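You operate a simulated robot arm through the tools that you are given. There is no shell and no other tool. Be economical: measure what you need, move in short steps, check, and stop when the job is done.

You run a simulated two-armed robot. Do the job below in one go: nothing can be reset, and whatever is moved stays where it is left.

Task
Free the hinge block: run its bolt out and draw the shims.
Fine: dial to OUT; stand the driver back in its holster; every shim ends out. Set down upright: torque driver.

Only the result counts: the job must be done as asked and must still hold three seconds after the hand-in. Knocking over, shifting, dropping, spilling or breaking anything else fails it.

Robot
Two 7-joint arms with two-finger parallel grippers on one trunk, on a base that drives. Base frame: it is fixed to the floor where the robot stands at the start and does not move with it; the origin is under the middle of the robot, x ahead of it, y to its left, z up. Units: m, rad, N and s.
The left shoulder is at the start at [0.106, 0.171, 1.188], the right one opposite. With the tool pointing down near the work surface each hand reaches from about 0.38 to 0.88 m from the robot's upright axis, wherever it stands, measured 20 degrees to its own side. Places, roughly: block bolt [0.7, -0.2, 0.9]; blue shim [0.5, -0.1, 0.9]; control box [0.6, 0, 0.9]; holster cup [0.7, 0, 0.9]; red shim [0.6, -0.2, 0.9]; yellow shim [0.6, -0.2, 0.9]. Payload 4.4 kg a hand.
The tool frame of a hand sits at the grasp point between the pads (the TCP): z along the fingers, y along the line on which they close. The tips reach 0.023 m beyond it. The gripper opens to 0.094 m. The fingers are 0.038 m wide and 0.01 m thick; the gripper's body (0.054 by 0.096 m) begins 0.039 m behind the TCP.
Orientation is that of the tool frame in the base frame, as [roll, pitch, yaw] about the fixed x, y, z axes, in that order (R = Rz(yaw) Ry(pitch) Rx(roll)). With the fingers straight down and closing along the base's y, the tool's x points along the base's -x, its y along +y and its z along -z.

Tools
- The arms move only by the tool servo_tool. It takes "left_steps", "right_steps" or both (then of equal length, played together; a hand with none holds still); each is a list of rows, each a list of 7 numbers: the gripper command, from -1 (fully open) to 1 (shut), values between in proportion, then the shift along the tool's x, y, z in m, then the turn, a rotation vector about the tool's x, y, z in rad. In form: [[fingers, x, y, z, wx, wy, wz], ...]. A call has 1 to 10 rows; each row shifts and turns the commanded pose from where the row before left it, along the tool's axes as they then stand. A row lasts 0.2 s, in which the tool goes at most 0.05 m and 0.15 rad; a call with a longer step from one row to the next is refused whole, and so is a gripper value outside its range. A pose out of reach is approached as far as the arm can. The call stops where the force on the tool passes 40 N (or 10 N more than at its start, if that is more) or the arm is blocked; 0.2 s more then pass. The fingers move at their own pace (about 0.072 m/s each) and stop on an object; they squeeze with about 40 N. The grip force told is the motor's: it shows also when the fingers shut on nothing. Time passes only in rows, and 0.2 s behind the last, so rows that do not move let the fingers close. It gives the time, the measured TCP pose, the force on the tool (base axes), the opening and the grip force at its end, in the units of the frame above (readings bear some noise), with the torque about the TCP (base axes, N m) and any sound that the robot's microphone picked up, and new pictures: "show" is both (left out), scene, wrist or none (wrist: the cameras of the hands that moved).
- Cameras (640 x 400 px; columns grow to the right, rows downward): "scene" is now at [0.2209, -0.013, 1.3442]; the picture's right is [-0.15, -0.99, 0.00], its down [-0.45, 0.07, -0.89] and it looks along [0.88, -0.14, -0.45] (base axes); focal length 266 px, centre (320, 200). "left" rides on the left gripper at [0.086, -0.016, -0.075] in its tool frame; the picture's right is [0.18, 0.98, 0.00], its down [-0.58, 0.11, -0.81] and it looks along [-0.79, 0.15, 0.59] (tool axes); focal length 243 px, centre (320, 200). "right" rides on the right gripper at [0.086, 0.016, -0.075] in its tool frame; the picture's right is [-0.18, 0.98, 0.00], its down [-0.58, -0.11, -0.81] and it looks along [-0.79, -0.15, 0.59] (tool axes); focal length 243 px, centre (320, 200). There is no depth. A picture from a camera that has moved, and an enlarged one, comes with that camera's place and axes in the base frame and with its lens.
- raise_lower(by): slides the trunk up (or, below 0, down) by that many m; the arms and the scene camera ride with it, the base frame stays. It gives what a move gives, with no picture.
- drive_base(legs): drives the robot by 1 to 6 legs, each [ahead, left, turn to the left] in m, m and rad, along the robot's own axes; the way and the turn of a leg run together, so that a leg with both is an arc; at most 1.5 m and 3.142 rad a leg. The arms and the cameras ride along, it lands a little off, and it stops where it bumps. It gives what a move gives, and a new picture of the scene camera.
- aim_head(pan, tilt): turns the head with the scene camera to pan (to the left, within 1.396 rad either way) and tilt (down, from -0.506 to 1.204), counted from straight ahead of the robot. It gives what a move gives, and a new picture of the scene camera.
- inspect(camera, box): a new picture of the part [left, top, right, bottom] of that camera's present view, enlarged. The clock stands still meanwhile.
- job_done(): hands the job in; it is judged then, once.

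Work in short steps. Places have to be worked out from the pictures, the camera data and where the tool is seen: move nearer, look again, correct. Check each grasp and each placing, and mend what went wrong. You have 120 turns and 260 pictures in all, those below and enlarged ones among them. Open the grippers and draw the arms clear of the work before you hand the job in, unless the task says otherwise; then end with one line.

The tools are called after "Emit:" as a command line: name --argument value ..., lists and objects as JSON in quotes. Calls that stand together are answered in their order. servo_tool: Moves the arms, as the interface text tells. Its arguments: {"type":"object","properties":{"left_steps":{"type":"array"},"right_steps":{"type":"array"},"show":{"type":"string","enum":["both","scene","wrist","none"]}},"required":[]} The other tools are called the same way: raise_lower (by) slides the trunk up or down; drive_base (legs) drives the base; aim_head (pan, tilt) turns the head that bears the scene camera; inspect (camera, box) takes an enlarged picture of a part of a camera's view; job_done () hands the job in.

At the start:

```text
clock: 0.0
left_position: [0.5886, 0.1553, 1.2559]
left_ee_rot: [3.141, 0.002, 3.141]
left_force: [-0.1, 0.6, 0.4]
left_ft_torque: [-0.01, 0.0, 0.01]
left_grip_width: 0.0939
left_finger_force: 0.1
right_position: [0.4517, -0.2793, 1.2317]
right_ee_rot: [3.14, -0.001, -3.141]
right_force: [0.2, -0.7, -0.1]
right_ft_torque: [0.01, 0.06, -0.01]
right_grip_width: 0.0938
right_finger_force: 0.0
trunk travel left (down, up): [-0.2, 0.188]
robot x, y, heading: [-0.0002, 0.0008, 0.003]
head pan, tilt: [-0.154, 0.469]
```

scene: 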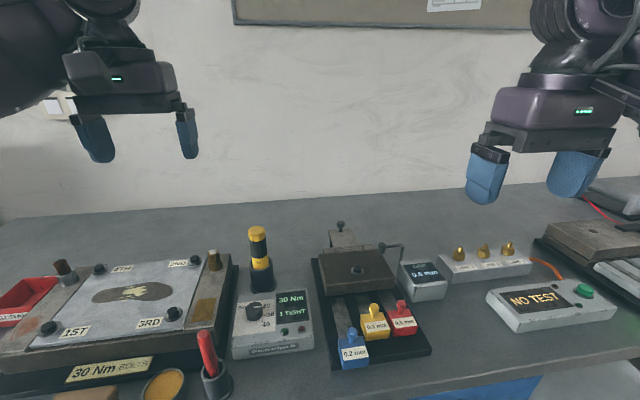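
right: 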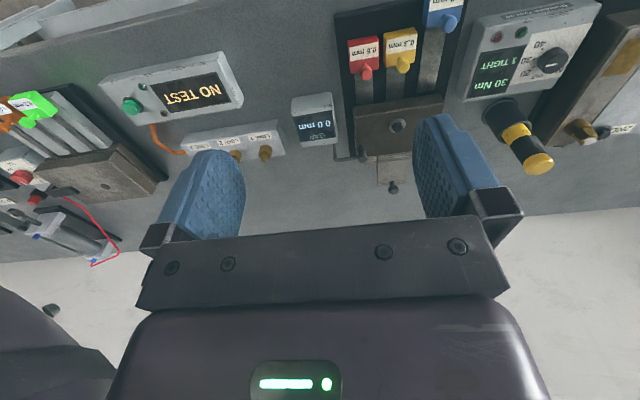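
left: 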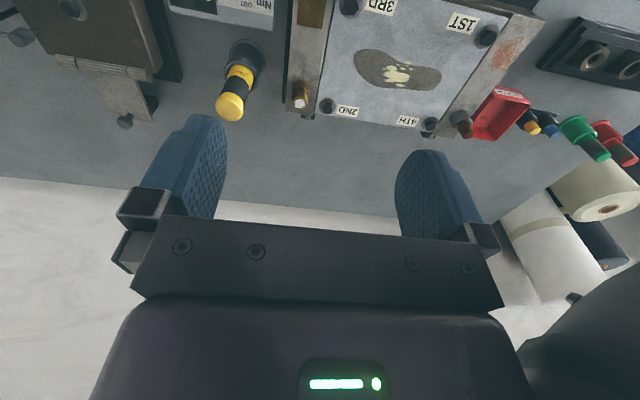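

I'll look closer at the block, control box and holster first.

Emit:
inspect --camera "scene" --box '[220, 210, 460, 380]'

Emit:
inspect --camera "right" --box '[280, 0, 600, 200]'

```text
2.35 times, centred on (340, 295) of scene
camera zoom: at [0.2209, -0.013, 1.3442], right [-0.15, -0.99, 0.0], down [-0.45, 0.07, -0.89], along [0.88, -0.14, -0.45], focal length 626 px, centre (273, -24)
```

zoom: 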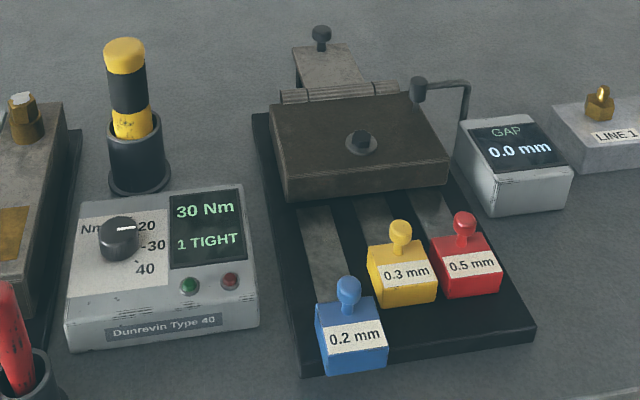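

```text
2.00 times, centred on (440, 100) of right
camera zoom: at [0.3653, -0.262, 1.3068], right [0.18, 0.98, 0.0], down [0.58, -0.11, 0.81], along [0.79, -0.15, -0.59], focal length 485 px, centre (80, 400)
```

zoom: 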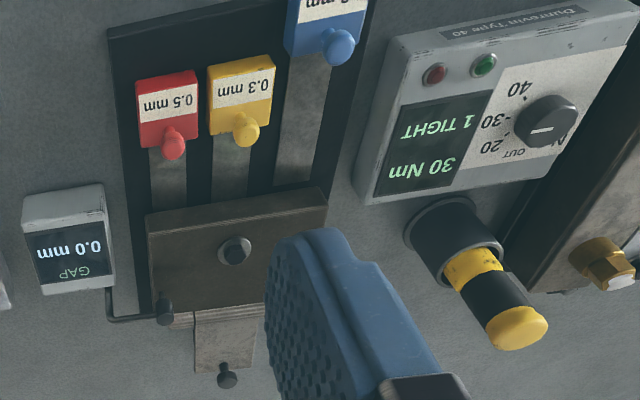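

Triangulating: driver top ≈ [0.72, 0.047, 1.02], bolt ≈ [0.671, -0.172, 0.925], dial ≈ [0.60, 0.056, 0.92]. I move the left hand above the dial to take a closer look.

Emit:
servo_tool --left_steps '[[-1, 0, -0.025, 0.035, 0, 0, 0], [-1, 0, -0.025, 0.035, 0, 0, 0], [-1, -0.005, -0.025, 0.035, 0, 0, 0], [-1, -0.006, -0.024, 0.035, 0, 0, 0], [-1, 0, 0, 0.03, 0, 0, 0]]'

Emit:
inspect --camera "left" --box '[200, 60, 440, 210]'

```text
clock: 1.2
left_position: [0.6015, 0.0556, 1.0846]
left_ee_rot: [-3.14, 0.002, -3.14]
left_force: [0.6, -0.9, 0.0]
left_ft_torque: [0.0, -0.02, 0.01]
left_grip_width: 0.094
left_finger_force: 0.0
right_position: [0.4505, -0.2774, 1.2328]
right_ee_rot: [3.141, -0.002, -3.141]
right_force: [-0.5, -0.8, -0.4]
right_ft_torque: [0.0, 0.02, 0.02]
right_grip_width: 0.0939
right_finger_force: 0.0
trunk travel left (down, up): [-0.2, 0.188]
robot x, y, heading: [0.0022, 0.0029, 0.003]
head pan, tilt: [-0.154, 0.469]
camera scene: at [0.2213, -0.0123, 1.3441], right [-0.15, -0.99, 0.0], down [-0.45, 0.07, -0.89], along [0.88, -0.14, -0.45], focal length 266 px, centre (320, 200)
camera left: at [0.5144, 0.0374, 1.1579], right [-0.19, 0.98, 0.0], down [0.58, 0.11, 0.81], along [0.79, 0.15, -0.59], focal length 243 px, centre (320, 200)
```

scene: 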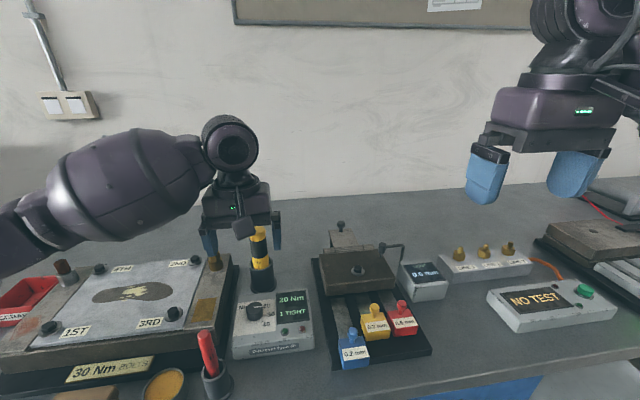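
left: 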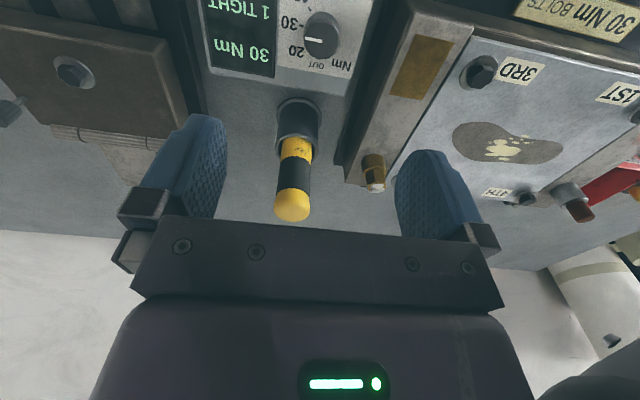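

```text
2.67 times, centred on (320, 135) of left
camera zoom: at [0.5144, 0.0374, 1.1579], right [-0.19, 0.98, 0.0], down [0.58, 0.11, 0.81], along [0.79, 0.15, -0.59], focal length 647 px, centre (320, 373)
```

zoom: 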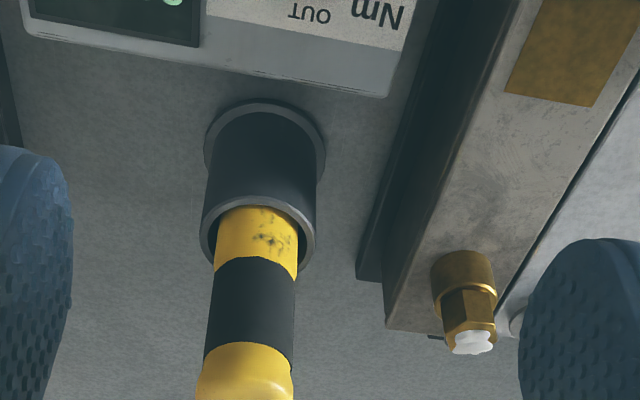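

Let me enlarge the dial itself.

Emit:
inspect --camera "left" --box '[256, 0, 384, 80]'

Emit:
inspect --camera "scene" --box '[225, 280, 325, 343]'

```text
5.00 times, centred on (320, 40) of left
camera zoom: at [0.5144, 0.0374, 1.1579], right [-0.19, 0.98, 0.0], down [0.58, 0.11, 0.81], along [0.79, 0.15, -0.59], focal length 1213 px, centre (320, 1000)
```

zoom: 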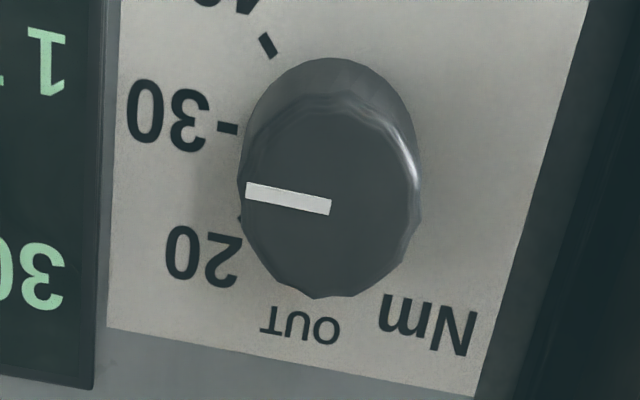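

```text
6.35 times, centred on (275, 312) of scene
camera zoom: at [0.2213, -0.0123, 1.3441], right [-0.15, -0.99, 0.0], down [-0.45, 0.07, -0.89], along [0.88, -0.14, -0.45], focal length 1689 px, centre (606, -508)
```

zoom: 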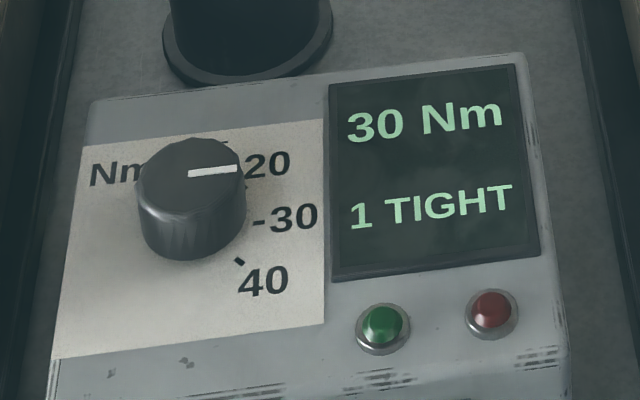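

The pointer is on 30 (toward −y), ticks 45° apart, so OUT is ≈ +90° counter-clockwise from above. I part-close the left fingers and descend around the knob.

Emit:
servo_tool --left_steps '[[-0.2, 0, 0, 0.03, 0, 0, 0], [-0.2, 0, 0, 0.04, 0, 0, 0], [-0.2, 0, 0, 0.04, 0, 0, 0], [-0.2, 0, 0, 0.02, 0, 0, 0], [-0.2, 0, 0, 0, 0, 0, 0]]'

Emit:
inspect --camera "left" --box '[200, 80, 440, 230]'

```text
clock: 2.4
left_position: [0.5998, 0.0561, 0.9564]
left_ee_rot: [3.141, 0.0, -3.14]
left_force: [0.0, 0.6, -0.4]
left_ft_torque: [0.01, -0.03, -0.06]
left_grip_width: 0.0564
left_finger_force: 0.1
right_position: [0.4512, -0.2778, 1.2326]
right_ee_rot: [3.141, 0.0, -3.14]
right_force: [0.7, 0.4, 0.1]
right_ft_torque: [0.02, 0.0, 0.02]
right_grip_width: 0.094
right_finger_force: 0.1
trunk travel left (down, up): [-0.2, 0.188]
robot x, y, heading: [-0.0004, -0.0031, -0.001]
head pan, tilt: [-0.154, 0.469]
camera scene: at [0.2208, -0.013, 1.3442], right [-0.15, -0.99, 0.0], down [-0.45, 0.07, -0.89], along [0.88, -0.14, -0.45], focal length 266 px, centre (320, 200)
camera left: at [0.5132, 0.039, 1.0307], right [-0.18, 0.98, 0.0], down [0.58, 0.11, 0.81], along [0.79, 0.15, -0.59], focal length 243 px, centre (320, 200)
```

scene: 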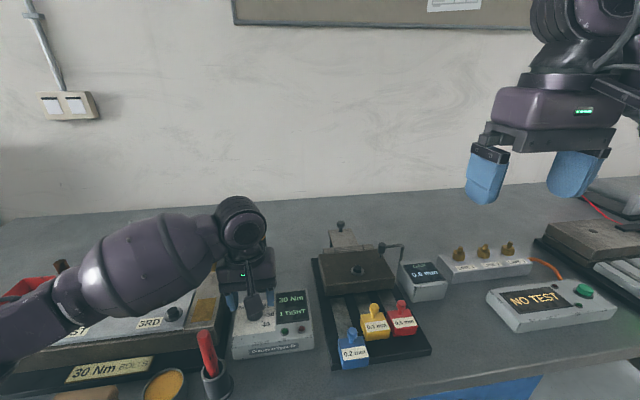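
left: 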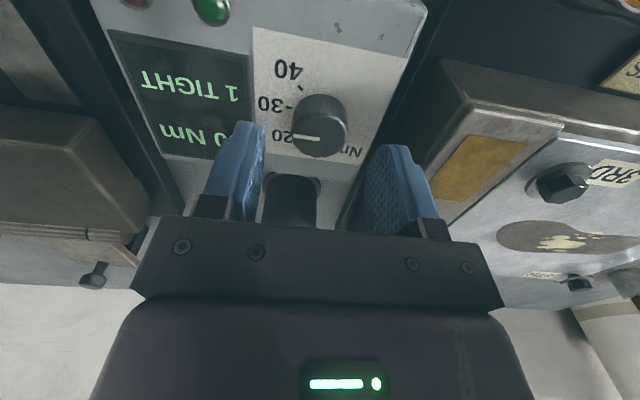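

```text
2.67 times, centred on (320, 155) of left
camera zoom: at [0.5132, 0.039, 1.0307], right [-0.18, 0.98, 0.0], down [0.58, 0.11, 0.81], along [0.79, 0.15, -0.59], focal length 647 px, centre (320, 320)
```

zoom: 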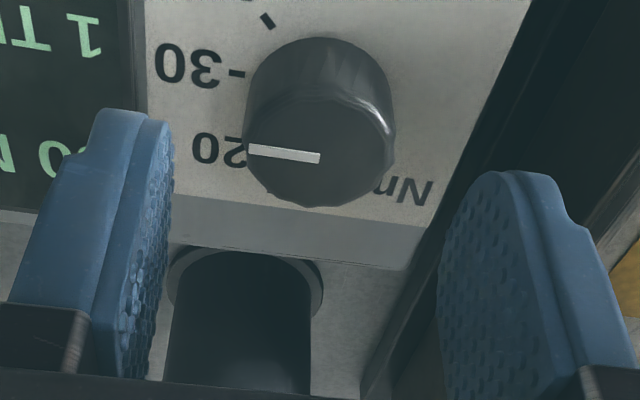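

The knob is centred between the fingers at about (0.603, 0.056). Descend 3 cm and close.

Emit:
servo_tool --left_steps '[[-0.2, -0.002, 0, 0.015, 0, 0, 0], [-0.2, 0, 0, 0.014, 0, 0, 0], [0.4, 0, 0, 0, 0, 0, 0], [0.5, 0, 0, 0, 0, 0, 0], [0.6, 0, 0, 0, 0, 0, 0]]' --show "wrist"

```text
clock: 3.6
left_position: [0.6017, 0.056, 0.9292]
left_ee_rot: [-3.141, -0.001, -3.14]
left_force: [1.7, 1.8, -0.6]
left_ft_torque: [0.27, -0.15, -0.02]
left_grip_width: 0.0318
left_finger_force: 45.1
right_position: [0.4504, -0.2783, 1.2321]
right_ee_rot: [3.141, -0.001, -3.14]
right_force: [-0.7, -0.4, -0.8]
right_ft_torque: [0.03, -0.04, -0.04]
right_grip_width: 0.0939
right_finger_force: 0.1
trunk travel left (down, up): [-0.2, 0.188]
robot x, y, heading: [-0.0041, 0.0004, -0.003]
head pan, tilt: [-0.154, 0.469]
camera left: at [0.5156, 0.039, 1.0022], right [-0.18, 0.98, 0.0], down [0.58, 0.11, 0.81], along [0.79, 0.15, -0.59], focal length 243 px, centre (320, 200)
```

left: 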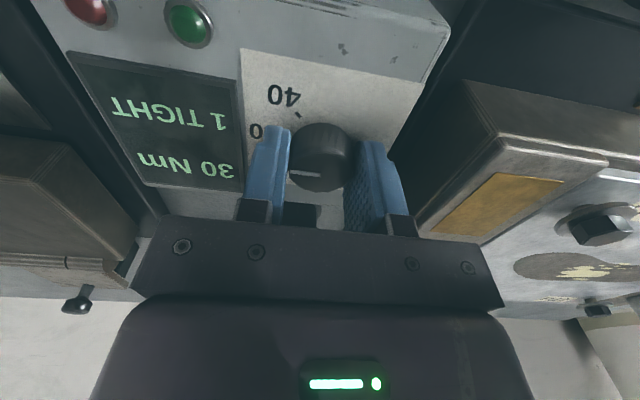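

Gripped at 32 mm. Turn 0.8 rad counter-clockwise from above first and read the display.

Emit:
servo_tool --left_steps '[[0.6, 0, 0, 0, 0, 0, -0.14], [0.6, 0, 0, 0, 0, 0, -0.14], [0.6, 0, 0, 0, 0, 0, -0.14], [0.6, 0, 0, 0, 0, 0, -0.14], [0.6, 0, 0, 0, 0, 0, -0.14], [0.6, 0, 0, 0, 0, 0, -0.1]]' --show "both"

Emit:
inspect --camera "scene" --box '[225, 280, 325, 343]'

```text
clock: 5.0
left_position: [0.6016, 0.0574, 0.928]
left_ee_rot: [-3.139, 0.001, -2.334]
left_force: [14.6, 12.8, 19.8]
left_ft_torque: [0.5, -0.13, -0.02]
left_grip_width: 0.0317
left_finger_force: 44.8
right_position: [0.4522, -0.277, 1.2335]
right_ee_rot: [3.14, -0.001, -3.141]
right_force: [0.1, -0.2, -0.1]
right_ft_torque: [0.0, 0.0, -0.01]
right_grip_width: 0.0937
right_finger_force: 0.0
trunk travel left (down, up): [-0.2, 0.188]
robot x, y, heading: [-0.0003, -0.004, -0.0]
head pan, tilt: [-0.154, 0.469]
camera scene: at [0.2207, -0.0118, 1.3445], right [-0.15, -0.99, 0.0], down [-0.45, 0.07, -0.89], along [0.88, -0.14, -0.45], focal length 266 px, centre (320, 200)
camera left: at [0.5529, -0.0169, 1.002], right [-0.84, 0.55, 0.0], down [0.32, 0.5, 0.81], along [0.44, 0.67, -0.59], focal length 243 px, centre (320, 200)
```

scene: 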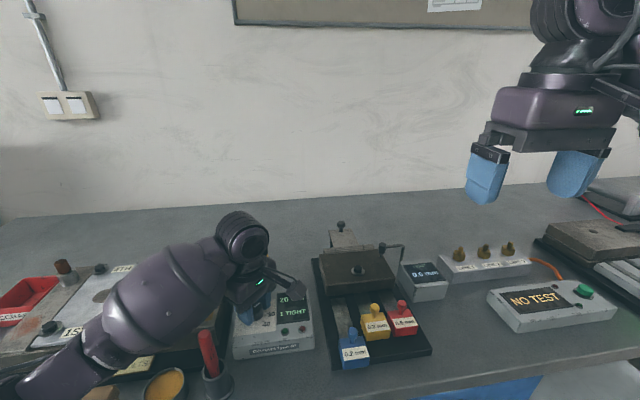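
left: 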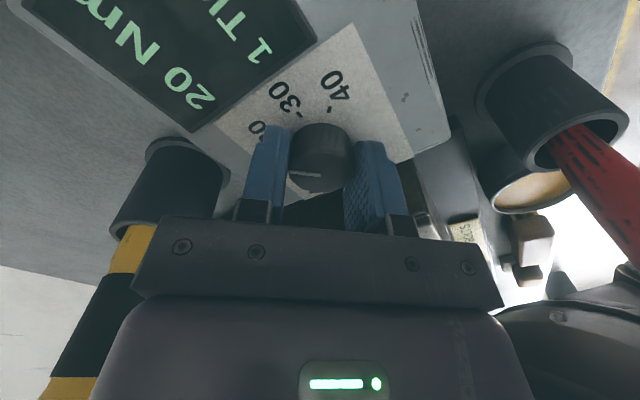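

```text
6.35 times, centred on (275, 312) of scene
camera zoom: at [0.2207, -0.0118, 1.3445], right [-0.15, -0.99, 0.0], down [-0.45, 0.07, -0.89], along [0.88, -0.14, -0.45], focal length 1689 px, centre (606, -508)
```

zoom: 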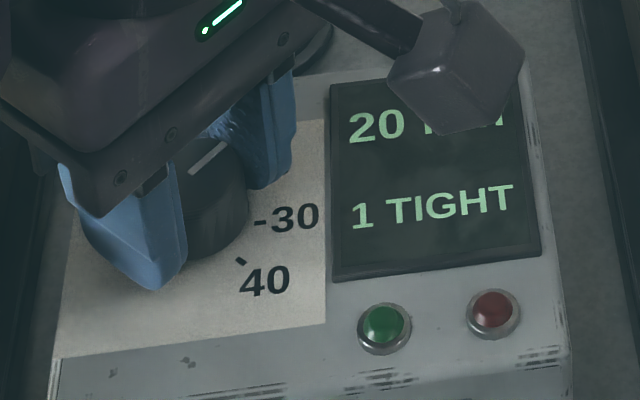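

Display reads 20 at −0.8 rad, as expected. Turn another 0.78 rad.

Emit:
servo_tool --left_steps '[[0.6, 0, 0, 0, 0, 0, -0.14], [0.6, 0, 0, 0, 0, 0, -0.14], [0.6, 0, 0, 0, 0, 0, -0.14], [0.6, 0, 0, 0, 0, 0, -0.14], [0.6, 0, 0, 0, 0, 0, -0.14], [0.6, 0, 0, 0, 0, 0, -0.08]]' --show "both"

Emit:
inspect --camera "scene" --box '[225, 280, 325, 343]'

```text
clock: 5.9
left_position: [0.6017, 0.0587, 0.9288]
left_ee_rot: [-3.137, 0.001, -1.874]
left_force: [1.3, 4.7, 13.0]
left_ft_torque: [-0.31, 0.97, 0.0]
left_grip_width: 0.0319
left_finger_force: 44.8
right_position: [0.4513, -0.2763, 1.2321]
right_ee_rot: [-3.141, -0.001, -3.138]
right_force: [0.4, -0.4, 0.7]
right_ft_torque: [0.02, 0.02, 0.01]
right_grip_width: 0.0941
right_finger_force: 0.0
trunk travel left (down, up): [-0.2, 0.188]
robot x, y, heading: [-0.002, -0.0003, 0.002]
head pan, tilt: [-0.154, 0.469]
stopped in row 4 (left hand): the force on the tool passed its limit at 40 N (the readings are from after the stop); the commanded pose is now the measured one
camera scene: at [0.2208, -0.0124, 1.3438], right [-0.15, -0.99, 0.0], down [-0.45, 0.07, -0.89], along [0.88, -0.14, -0.45], focal length 266 px, centre (320, 200)
camera left: at [0.5901, -0.0305, 1.0019], right [-0.99, 0.12, 0.0], down [0.07, 0.59, 0.81], along [0.1, 0.8, -0.59], focal length 243 px, centre (320, 200)
```

scene: 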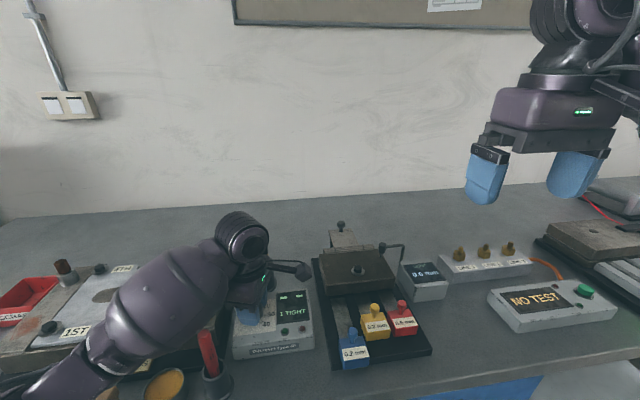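
left: 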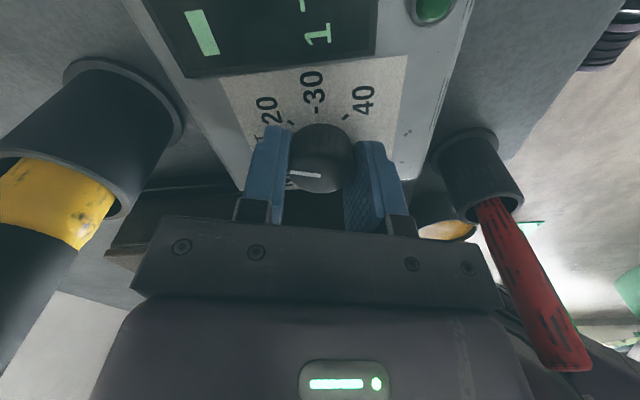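

```text
6.35 times, centred on (275, 312) of scene
camera zoom: at [0.2208, -0.0124, 1.3438], right [-0.15, -0.99, 0.0], down [-0.45, 0.07, -0.89], along [0.88, -0.14, -0.45], focal length 1689 px, centre (606, -508)
```

zoom: 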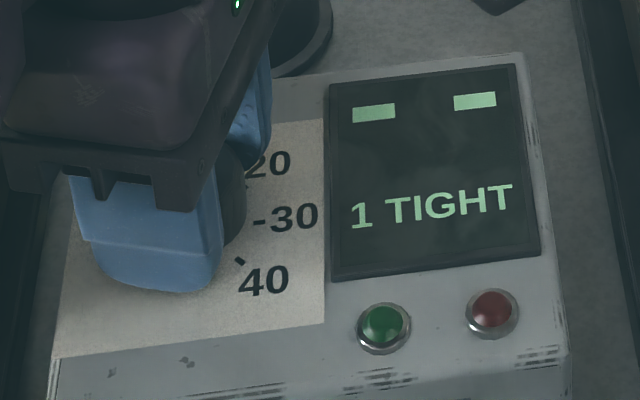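

Turned ~72°, then side force stopped it; display shows "– –" (between marks or OUT). Release, so the hand relaxes, and look.

Emit:
servo_tool --left_steps '[[0.1, 0, 0, 0, 0, 0, 0], [0.0, 0, 0, 0, 0, 0, 0], [0.0, 0, 0, -0.005, 0, 0, 0]]' --show "wrist"

Emit:
inspect --camera "left" --box '[240, 100, 400, 200]'

Emit:
inspect --camera "scene" --box '[180, 200, 340, 400]'

```text
clock: 6.7
left_position: [0.6002, 0.0567, 0.933]
left_ee_rot: [-3.14, 0.001, -1.873]
left_force: [-0.2, -0.1, -0.1]
left_ft_torque: [-0.02, -0.02, 0.01]
left_grip_width: 0.0468
left_finger_force: 0.0
right_position: [0.4511, -0.2787, 1.2328]
right_ee_rot: [3.14, 0.001, -3.142]
right_force: [0.0, 0.0, -0.2]
right_ft_torque: [0.0, 0.02, 0.04]
right_grip_width: 0.0942
right_finger_force: 0.0
trunk travel left (down, up): [-0.2, 0.188]
robot x, y, heading: [0.0007, -0.0006, -0.002]
head pan, tilt: [-0.154, 0.469]
camera left: at [0.5895, -0.0323, 1.0071], right [-0.99, 0.12, 0.0], down [0.07, 0.59, 0.81], along [0.1, 0.8, -0.59], focal length 243 px, centre (320, 200)
```

left: 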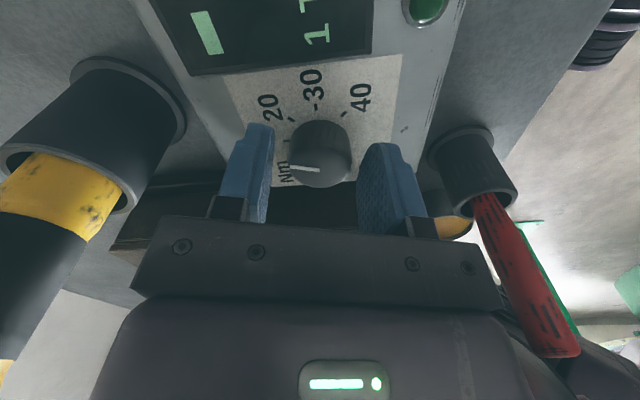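

```text
4.00 times, centred on (320, 150) of left
camera zoom: at [0.5895, -0.0323, 1.0071], right [-0.99, 0.12, 0.0], down [0.07, 0.59, 0.81], along [0.1, 0.8, -0.59], focal length 970 px, centre (320, 400)
```

zoom: 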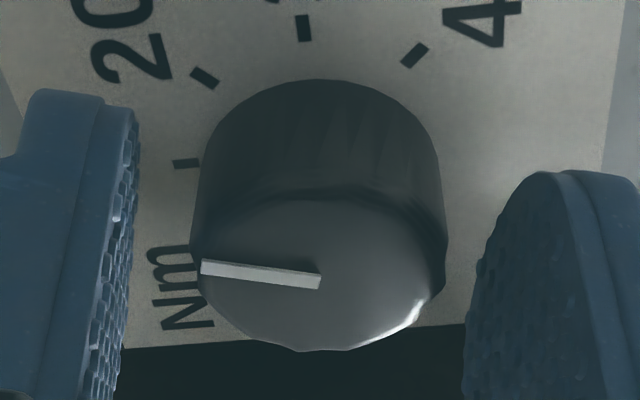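

```text
2.00 times, centred on (260, 300) of scene
camera zoom: at [0.2209, -0.0128, 1.3442], right [-0.15, -0.99, 0.0], down [-0.45, 0.07, -0.89], along [0.88, -0.14, -0.45], focal length 532 px, centre (440, 0)
```

zoom: 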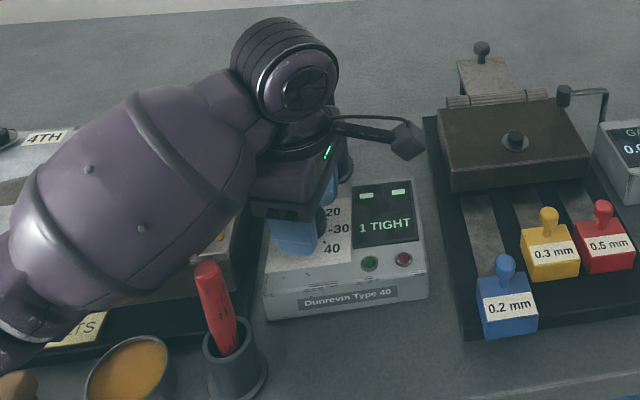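

The OUT mark is visible; ~0.3 rad remains. I shift 2 mm to centre, regrip, and turn gently.

Emit:
servo_tool --left_steps '[[0.0, -0.002, -0.001, 0.003, 0, 0, 0], [0.6, 0, 0, 0, 0, 0, 0], [0.6, 0, 0, 0, 0, 0, 0], [0.6, 0, 0, 0, 0, 0, -0.08], [0.6, 0, 0, 0, 0, 0, -0.08], [0.6, 0, 0, 0, 0, 0, -0.08], [0.6, 0, 0, 0, 0, 0, -0.08], [0.6, 0, 0, 0, 0, 0, 0]]' --show "wrist"

Emit:
inspect --camera "scene" --box '[225, 280, 325, 343]'

```text
clock: 8.5
left_position: [0.6004, 0.0584, 0.9279]
left_ee_rot: [-3.14, 0.001, -1.556]
left_force: [-19.1, -2.7, -2.6]
left_ft_torque: [0.8, 0.65, -0.46]
left_grip_width: 0.032
left_finger_force: 44.9
right_position: [0.4491, -0.2783, 1.2326]
right_ee_rot: [-3.141, 0.0, 3.14]
right_force: [0.2, -0.1, -0.1]
right_ft_torque: [0.01, 0.0, 0.0]
right_grip_width: 0.0939
right_finger_force: 0.1
trunk travel left (down, up): [-0.2, 0.188]
robot x, y, heading: [0.0, 0.0018, 0.0]
head pan, tilt: [-0.154, 0.469]
camera left: at [0.6175, -0.0297, 1.0028], right [-0.98, -0.2, 0.0], down [-0.12, 0.58, 0.81], along [-0.16, 0.79, -0.59], focal length 243 px, centre (320, 200)
```

left: 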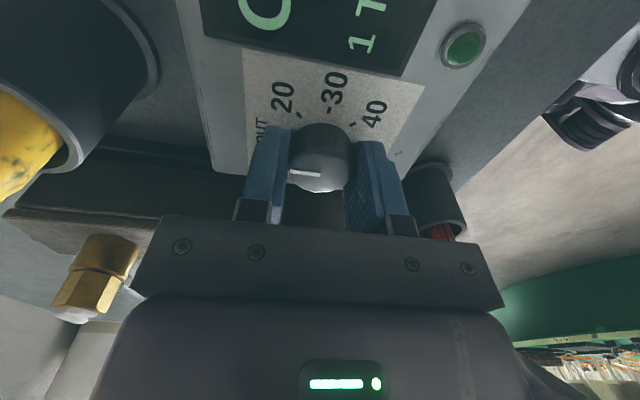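

```text
6.35 times, centred on (275, 312) of scene
camera zoom: at [0.2193, -0.0133, 1.3444], right [-0.15, -0.99, 0.0], down [-0.45, 0.07, -0.89], along [0.88, -0.14, -0.45], focal length 1689 px, centre (606, -508)
```

zoom: 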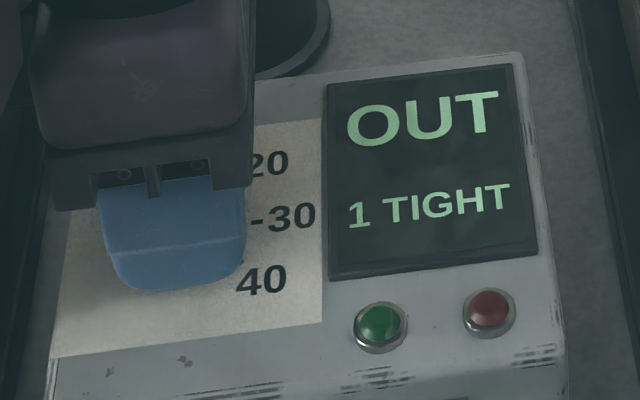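

The display reads OUT. Release, check it stays, and rise.

Emit:
servo_tool --left_steps '[[0.1, 0, 0, 0, 0, 0, 0], [-0.1, 0, 0, 0, 0, 0, 0], [-0.1, 0, 0, -0.03, 0, 0, 0], [-0.1, 0, 0, -0.04, 0, 0, 0], [-0.1, 0, 0, -0.05, 0, 0, 0], [-0.1, 0, 0, -0.05, 0, 0, 0], [-0.1, 0, 0, -0.05, 0, 0, 0]]' --show "scene"

Emit:
inspect --camera "scene" --box '[225, 280, 325, 343]'

```text
clock: 10.1
left_position: [0.6007, 0.0565, 1.1485]
left_ee_rot: [-3.14, 0.002, -1.554]
left_force: [-0.2, 0.1, 0.5]
left_ft_torque: [0.02, 0.01, -0.01]
left_grip_width: 0.0517
left_finger_force: 0.1
right_position: [0.4514, -0.2779, 1.2328]
right_ee_rot: [-3.141, 0.0, -3.141]
right_force: [-0.3, -0.2, 1.2]
right_ft_torque: [-0.01, -0.03, 0.01]
right_grip_width: 0.0942
right_finger_force: 0.1
trunk travel left (down, up): [-0.2, 0.188]
robot x, y, heading: [-0.0007, -0.0023, -0.001]
head pan, tilt: [-0.154, 0.469]
camera scene: at [0.2197, -0.013, 1.3445], right [-0.15, -0.99, 0.0], down [-0.45, 0.07, -0.89], along [0.88, -0.14, -0.45], focal length 266 px, centre (320, 200)
```

scene: 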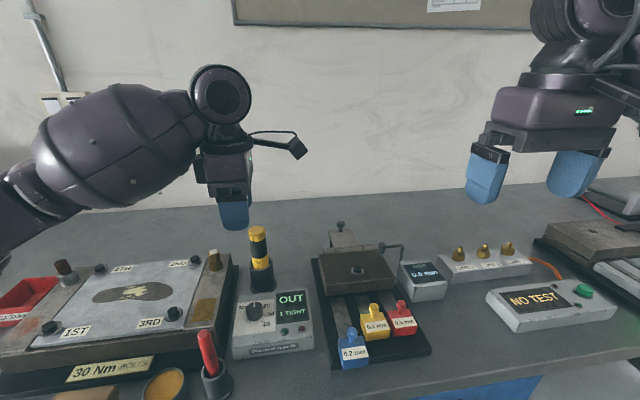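

```text
6.35 times, centred on (275, 312) of scene
camera zoom: at [0.2197, -0.013, 1.3445], right [-0.15, -0.99, 0.0], down [-0.45, 0.07, -0.89], along [0.88, -0.14, -0.45], focal length 1689 px, centre (606, -508)
```

zoom: 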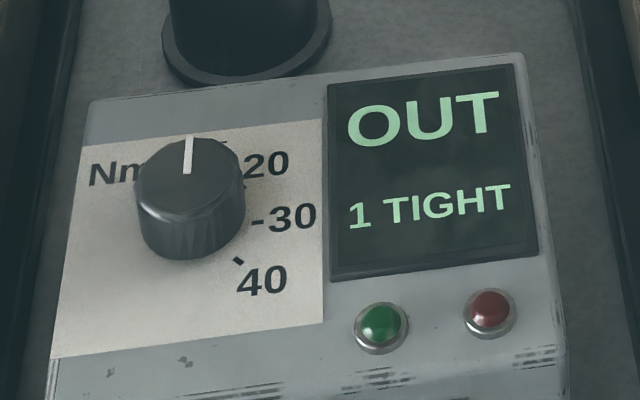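

OUT holds. Now draw the left arm out to its side, and start the right hand inward.

Emit:
servo_tool --left_steps '[[-0.1, -0.042, 0.01, -0.015, 0, 0, 0], [-0.1, -0.042, 0.015, -0.015, 0, 0, 0], [-0.1, -0.042, 0.015, -0.015, 0, 0, 0], [-0.1, -0.042, 0.015, -0.015, 0, 0, 0], [-0.1, -0.042, 0.015, -0.015, 0, 0, 0], [-0.1, -0.04, 0.015, -0.015, 0, 0, 0]]' --right_steps '[[-1, 0, 0, 0, 0, 0, 0], [-1, -0.02, 0.01, 0, 0, 0, 0], [-1, -0.025, 0.035, 0, 0, 0, 0], [-1, -0.025, 0.035, 0, 0, 0, 0], [-1, -0.025, 0.035, 0, 0, 0, 0], [-1, -0.025, 0.035, 0, 0, 0, 0]]' --show "scene"

Emit:
servo_tool --right_steps '[[-1, -0.03, 0.035, 0.01, 0, 0, 0], [-1, -0.03, 0.035, 0.01, 0, 0, 0], [-1, -0.03, 0.035, 0.01, 0, 0, 0], [-1, -0.03, 0.035, 0.01, 0, 0, 0], [-1, -0.03, 0.035, 0.01, 0, 0, 0]]'

```text
clock: 11.5
left_position: [0.5129, 0.3082, 1.2381]
left_ee_rot: [-3.14, -0.001, -1.556]
left_force: [0.9, -0.8, -0.2]
left_ft_torque: [-0.03, -0.02, -0.02]
left_grip_width: 0.0516
left_finger_force: 0.0
right_position: [0.5726, -0.1242, 1.2312]
right_ee_rot: [-3.141, 0.0, 3.141]
right_force: [0.7, 0.6, -0.4]
right_ft_torque: [-0.01, 0.03, -0.03]
right_grip_width: 0.094
right_finger_force: 0.1
trunk travel left (down, up): [-0.2, 0.188]
robot x, y, heading: [0.004, -0.0012, -0.001]
head pan, tilt: [-0.154, 0.469]
camera scene: at [0.2203, -0.0109, 1.3444], right [-0.15, -0.99, 0.0], down [-0.45, 0.07, -0.89], along [0.88, -0.14, -0.45], focal length 266 px, centre (320, 200)
```

scene: 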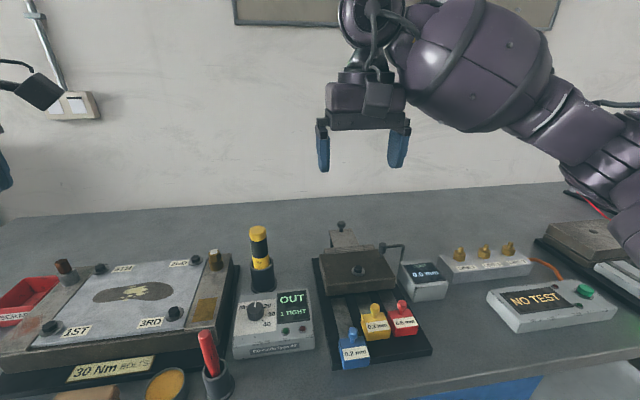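

```text
clock: 12.7
left_position: [0.5126, 0.3075, 1.2376]
left_ee_rot: [-3.139, 0.001, -1.554]
left_force: [0.3, 0.7, 0.3]
left_ft_torque: [-0.01, 0.01, 0.02]
left_grip_width: 0.0518
left_finger_force: 0.0
right_position: [0.7203, 0.0499, 1.1837]
right_ee_rot: [-3.139, 0.001, -3.14]
right_force: [-0.4, 0.4, 0.2]
right_ft_torque: [-0.06, -0.04, -0.01]
right_grip_width: 0.0941
right_finger_force: 0.1
trunk travel left (down, up): [-0.2, 0.188]
robot x, y, heading: [-0.0027, 0.0012, 0.002]
head pan, tilt: [-0.154, 0.469]
camera scene: at [0.2212, -0.0112, 1.3441], right [-0.15, -0.99, 0.0], down [-0.45, 0.07, -0.89], along [0.88, -0.14, -0.45], focal length 266 px, centre (320, 200)
camera right: at [0.6344, 0.0662, 1.2581], right [0.18, 0.98, 0.0], down [0.58, -0.11, 0.81], along [0.79, -0.15, -0.59], focal length 243 px, centre (320, 200)
```

scene: 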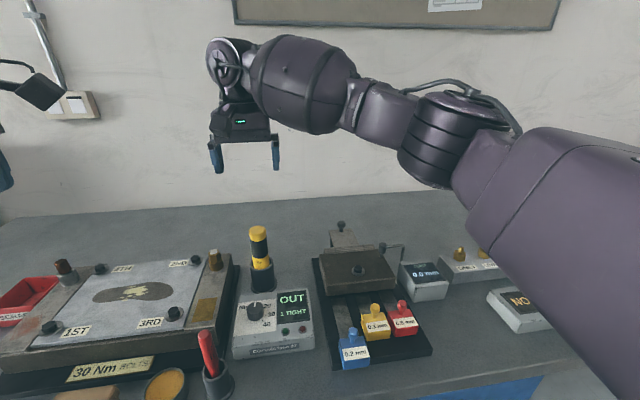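
right: 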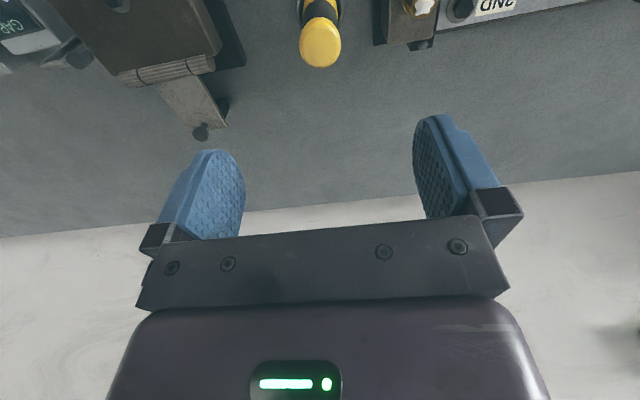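

Driver cap at about (0.724, 0.049). Narrow the fingers to 65 mm and descend to z≈1.06, then check.

Emit:
servo_tool --right_steps '[[-0.38, -0.003, 0, 0.04, 0, 0, 0], [-0.38, 0, 0, 0.04, 0, 0, 0], [-0.38, 0, 0, 0.04, 0, 0, 0], [-0.38, 0, 0, 0, 0, 0, 0]]'

```text
clock: 13.7
left_position: [0.5133, 0.3059, 1.2382]
left_ee_rot: [-3.138, 0.0, -1.554]
left_force: [-0.1, -1.3, -0.1]
left_ft_torque: [0.0, -0.02, 0.01]
left_grip_width: 0.0517
left_finger_force: 0.1
right_position: [0.7223, 0.0465, 1.0612]
right_ee_rot: [-3.141, 0.0, -3.141]
right_force: [0.6, -0.1, 0.3]
right_ft_torque: [0.03, -0.01, 0.05]
right_grip_width: 0.0646
right_finger_force: 0.2
trunk travel left (down, up): [-0.2, 0.188]
robot x, y, heading: [0.0049, -0.0017, -0.001]
head pan, tilt: [-0.154, 0.469]
camera scene: at [0.2202, -0.0129, 1.3444], right [-0.15, -0.99, 0.0], down [-0.45, 0.07, -0.89], along [0.88, -0.14, -0.45], focal length 266 px, centre (320, 200)
camera right: at [0.6373, 0.0629, 1.1357], right [0.18, 0.98, 0.0], down [0.58, -0.11, 0.81], along [0.79, -0.15, -0.59], focal length 243 px, centre (320, 200)
```

scene: 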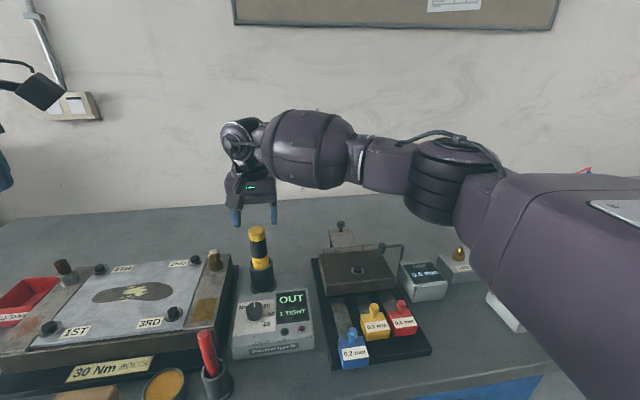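
right: 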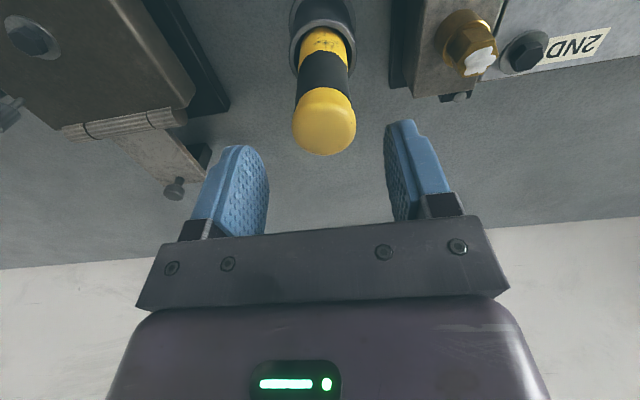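

Aligned within a few mm; shift x +4 mm, descend to z≈0.991 and grip the driver.

Emit:
servo_tool --right_steps '[[-0.38, -0.004, 0.002, 0.03, 0, 0, 0], [-0.38, 0, 0, 0.02, 0, 0, 0], [-0.38, 0, 0, 0.02, 0, 0, 0], [0.3, 0, 0, 0, 0, 0, 0], [0.6, 0, 0, 0, 0, 0, 0], [0.6, 0, 0, 0, 0, 0, 0]]'

```text
clock: 15.1
left_position: [0.5142, 0.3064, 1.2383]
left_ee_rot: [-3.141, 0.0, -1.555]
left_force: [0.2, 0.4, 0.3]
left_ft_torque: [0.04, -0.01, 0.0]
left_grip_width: 0.0519
left_finger_force: 0.1
right_position: [0.7287, 0.049, 0.9903]
right_ee_rot: [3.141, -0.001, -3.141]
right_force: [0.3, 0.9, 0.3]
right_ft_torque: [0.01, -0.01, -0.02]
right_grip_width: 0.0374
right_finger_force: 39.7
trunk travel left (down, up): [-0.2, 0.188]
robot x, y, heading: [-0.0025, 0.002, -0.0]
head pan, tilt: [-0.154, 0.469]
camera scene: at [0.2214, -0.0128, 1.344], right [-0.15, -0.99, 0.0], down [-0.45, 0.07, -0.89], along [0.88, -0.14, -0.45], focal length 266 px, centre (320, 200)
camera right: at [0.643, 0.0644, 1.0647], right [0.18, 0.98, 0.0], down [0.58, -0.11, 0.81], along [0.79, -0.15, -0.59], focal length 243 px, centre (320, 200)
```

scene: 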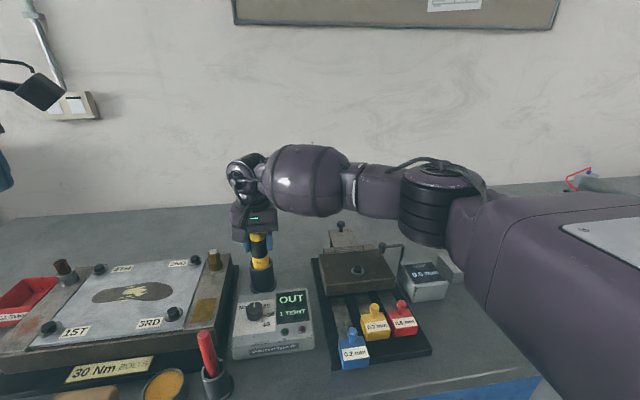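
right: 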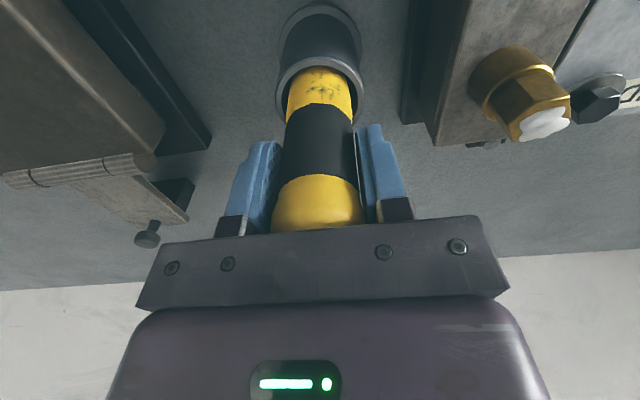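

Gripped (37 mm). Lift straight up 12 cm.

Emit:
servo_tool --right_steps '[[0.7, 0, 0, -0.015, 0, 0, 0], [0.7, 0, 0, -0.02, 0, 0, 0], [0.7, 0, 0, -0.025, 0, 0, 0], [0.7, 0, 0, -0.03, 0, 0, 0], [0.7, 0, 0, -0.04, 0, 0, 0], [0.7, 0, 0, 0, 0, 0, 0]]'

Emit:
inspect --camera "scene" --box '[200, 170, 320, 320]'

```text
clock: 16.5
left_position: [0.5156, 0.3065, 1.2369]
left_ee_rot: [3.141, 0.001, -1.555]
left_force: [0.2, -0.7, -0.9]
left_ft_torque: [-0.01, 0.02, -0.01]
left_grip_width: 0.0516
left_finger_force: 0.0
right_position: [0.7301, 0.0476, 1.1239]
right_ee_rot: [3.141, -0.002, 3.141]
right_force: [0.4, -0.1, -5.6]
right_ft_torque: [-0.05, -0.02, 0.01]
right_grip_width: 0.0374
right_finger_force: 40.0
trunk travel left (down, up): [-0.2, 0.188]
robot x, y, heading: [-0.0038, -0.001, 0.004]
head pan, tilt: [-0.154, 0.469]
camera scene: at [0.2224, -0.0129, 1.3437], right [-0.15, -0.99, 0.0], down [-0.45, 0.07, -0.89], along [0.88, -0.14, -0.45], focal length 266 px, centre (320, 200)
camera right: at [0.6447, 0.0654, 1.1975], right [0.18, 0.98, 0.0], down [0.58, -0.11, 0.8], along [0.79, -0.15, -0.59], focal length 243 px, centre (320, 200)
```

scene: 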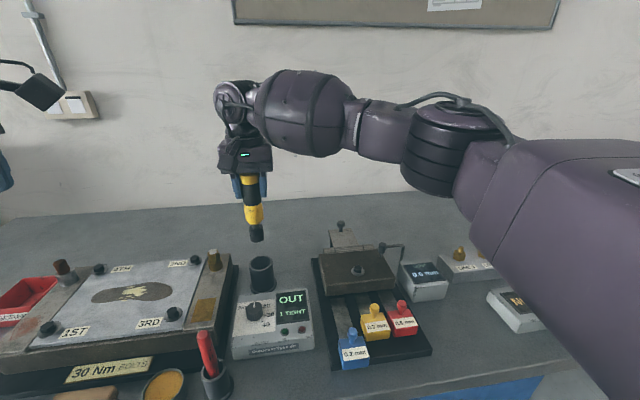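
right: 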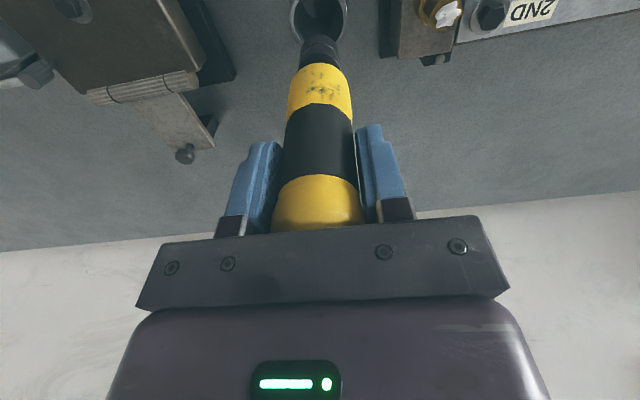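

```text
2.67 times, centred on (260, 245) of scene
camera zoom: at [0.2224, -0.0129, 1.3437], right [-0.15, -0.99, 0.0], down [-0.45, 0.07, -0.89], along [0.88, -0.14, -0.45], focal length 709 px, centre (480, 80)
```

zoom: 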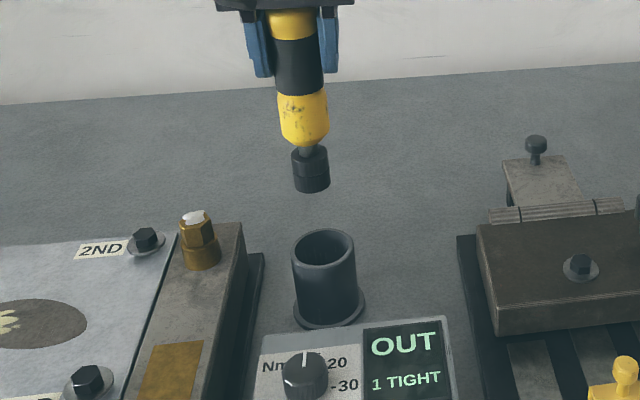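

Driver is clear; socket tip is ≈0.125 m below the TCP. Move it above the bolt and use both views for fine alignment.

Emit:
servo_tool --right_steps '[[0.7, 0.008, -0.036, -0.004, 0, 0, 0], [0.7, 0.009, -0.037, 0, 0, 0, 0], [0.7, 0.009, -0.037, 0, 0, 0, 0], [0.7, 0.009, -0.037, 0, 0, 0, 0], [0.7, 0.009, -0.037, 0, 0, 0, 0], [0.7, 0.008, -0.036, 0, 0, 0, 0], [0.7, 0, 0, 0, 0, 0, 0]]'

Emit:
inspect --camera "right" --box '[240, 0, 400, 100]'

Emit:
inspect --camera "scene" --box '[300, 190, 420, 300]'

```text
clock: 18.1
left_position: [0.5139, 0.3068, 1.2383]
left_ee_rot: [-3.14, -0.001, -1.556]
left_force: [-0.1, -0.1, -1.0]
left_ft_torque: [-0.01, 0.02, 0.02]
left_grip_width: 0.0518
left_finger_force: 0.1
right_position: [0.6753, -0.1714, 1.1278]
right_ee_rot: [3.141, -0.002, -3.14]
right_force: [-0.1, -0.3, -5.0]
right_ft_torque: [0.0, -0.02, -0.02]
right_grip_width: 0.0371
right_finger_force: 40.1
trunk travel left (down, up): [-0.2, 0.188]
robot x, y, heading: [-0.0021, -0.0003, -0.0]
head pan, tilt: [-0.154, 0.469]
camera scene: at [0.2218, -0.012, 1.344], right [-0.15, -0.99, 0.0], down [-0.45, 0.07, -0.89], along [0.88, -0.14, -0.45], focal length 266 px, centre (320, 200)
camera right: at [0.5895, -0.1545, 1.2013], right [0.18, 0.98, 0.0], down [0.58, -0.11, 0.81], along [0.79, -0.15, -0.59], focal length 243 px, centre (320, 200)
```

scene: 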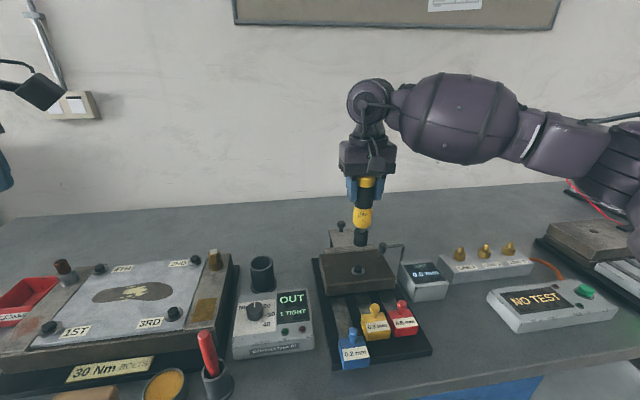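
right: 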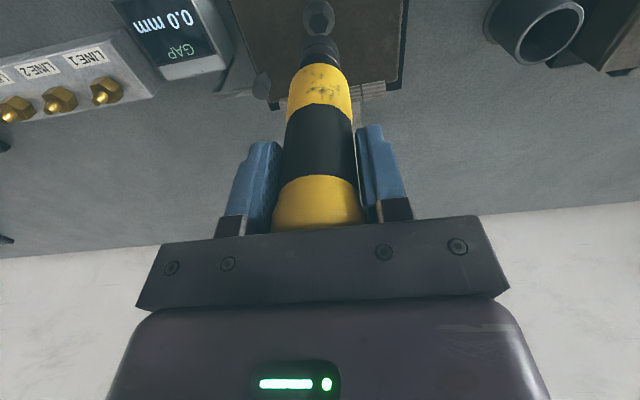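

```text
4.00 times, centred on (320, 50) of right
camera zoom: at [0.5895, -0.1545, 1.2013], right [0.18, 0.98, 0.0], down [0.58, -0.11, 0.81], along [0.79, -0.15, -0.59], focal length 970 px, centre (320, 800)
```

zoom: 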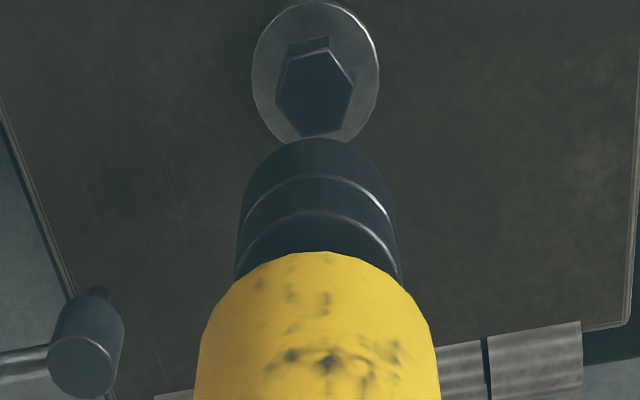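

```text
3.64 times, centred on (360, 245) of scene
camera zoom: at [0.2218, -0.012, 1.344], right [-0.15, -0.99, 0.0], down [-0.45, 0.07, -0.89], along [0.88, -0.14, -0.45], focal length 967 px, centre (174, 36)
```

zoom: 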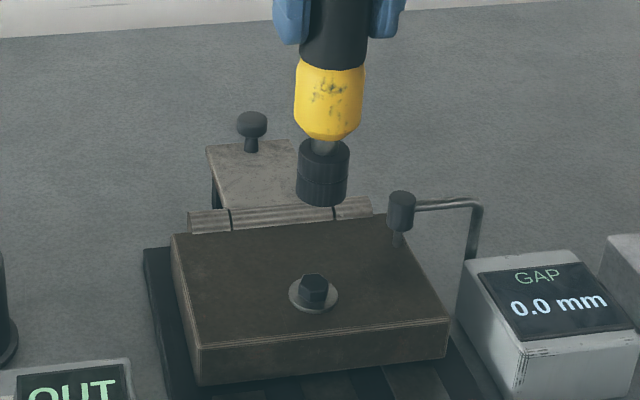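

Bolt head estimates at (0.675, −0.1725, ~0.928) and the driver tip is right over it (tip ≈0.128 below TCP). Descend to just above and check.

Emit:
servo_tool --right_steps '[[0.7, 0, -0.001, 0.02, 0, 0, 0], [0.7, 0, 0, 0.02, 0, 0, 0], [0.7, 0, 0, 0.018, 0, 0, 0], [0.7, 0, 0, 0, 0, 0, 0]]' --show "none"

Emit:
inspect --camera "right" --box '[240, 0, 400, 100]'

Emit:
inspect --camera "scene" --box '[310, 220, 410, 300]'

```text
clock: 19.1
left_position: [0.5133, 0.3064, 1.2377]
left_ee_rot: [-3.141, -0.001, -1.554]
left_force: [-0.1, -0.3, 0.3]
left_ft_torque: [0.0, 0.01, 0.01]
left_grip_width: 0.0521
left_finger_force: 0.1
right_position: [0.6765, -0.1707, 1.0682]
right_ee_rot: [-3.141, -0.001, -3.141]
right_force: [-0.7, 0.2, -5.0]
right_ft_torque: [0.02, -0.01, -0.03]
right_grip_width: 0.0373
right_finger_force: 40.3
trunk travel left (down, up): [-0.2, 0.188]
robot x, y, heading: [0.0012, -0.0, 0.001]
head pan, tilt: [-0.154, 0.469]
```

```text
4.00 times, centred on (320, 50) of right
camera zoom: at [0.5897, -0.1541, 1.1437], right [0.18, 0.98, 0.0], down [0.58, -0.11, 0.81], along [0.79, -0.15, -0.59], focal length 970 px, centre (320, 800)
```

zoom: 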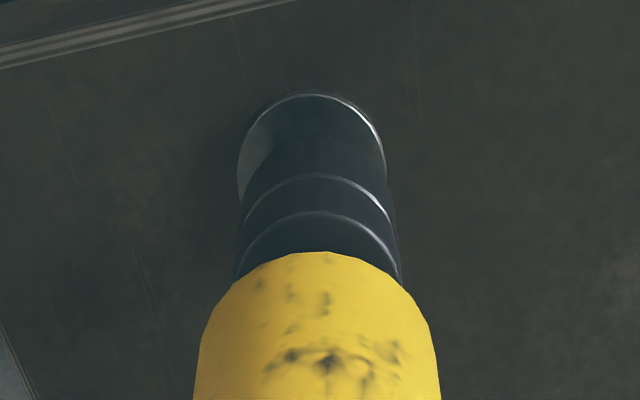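

```text
5.00 times, centred on (360, 260) of scene
camera zoom: at [0.221, -0.0129, 1.3442], right [-0.15, -0.99, 0.0], down [-0.45, 0.07, -0.89], along [0.88, -0.14, -0.45], focal length 1330 px, centre (120, -100)
```

zoom: 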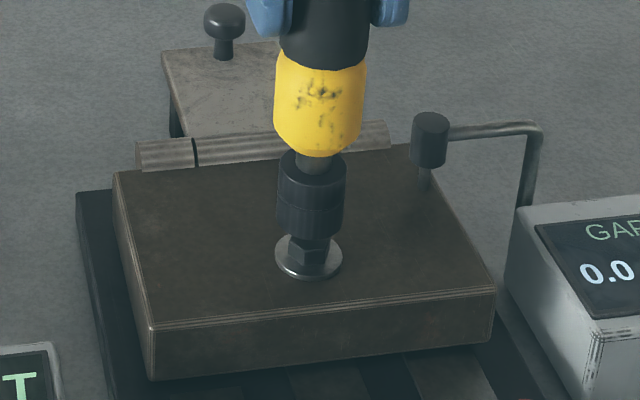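

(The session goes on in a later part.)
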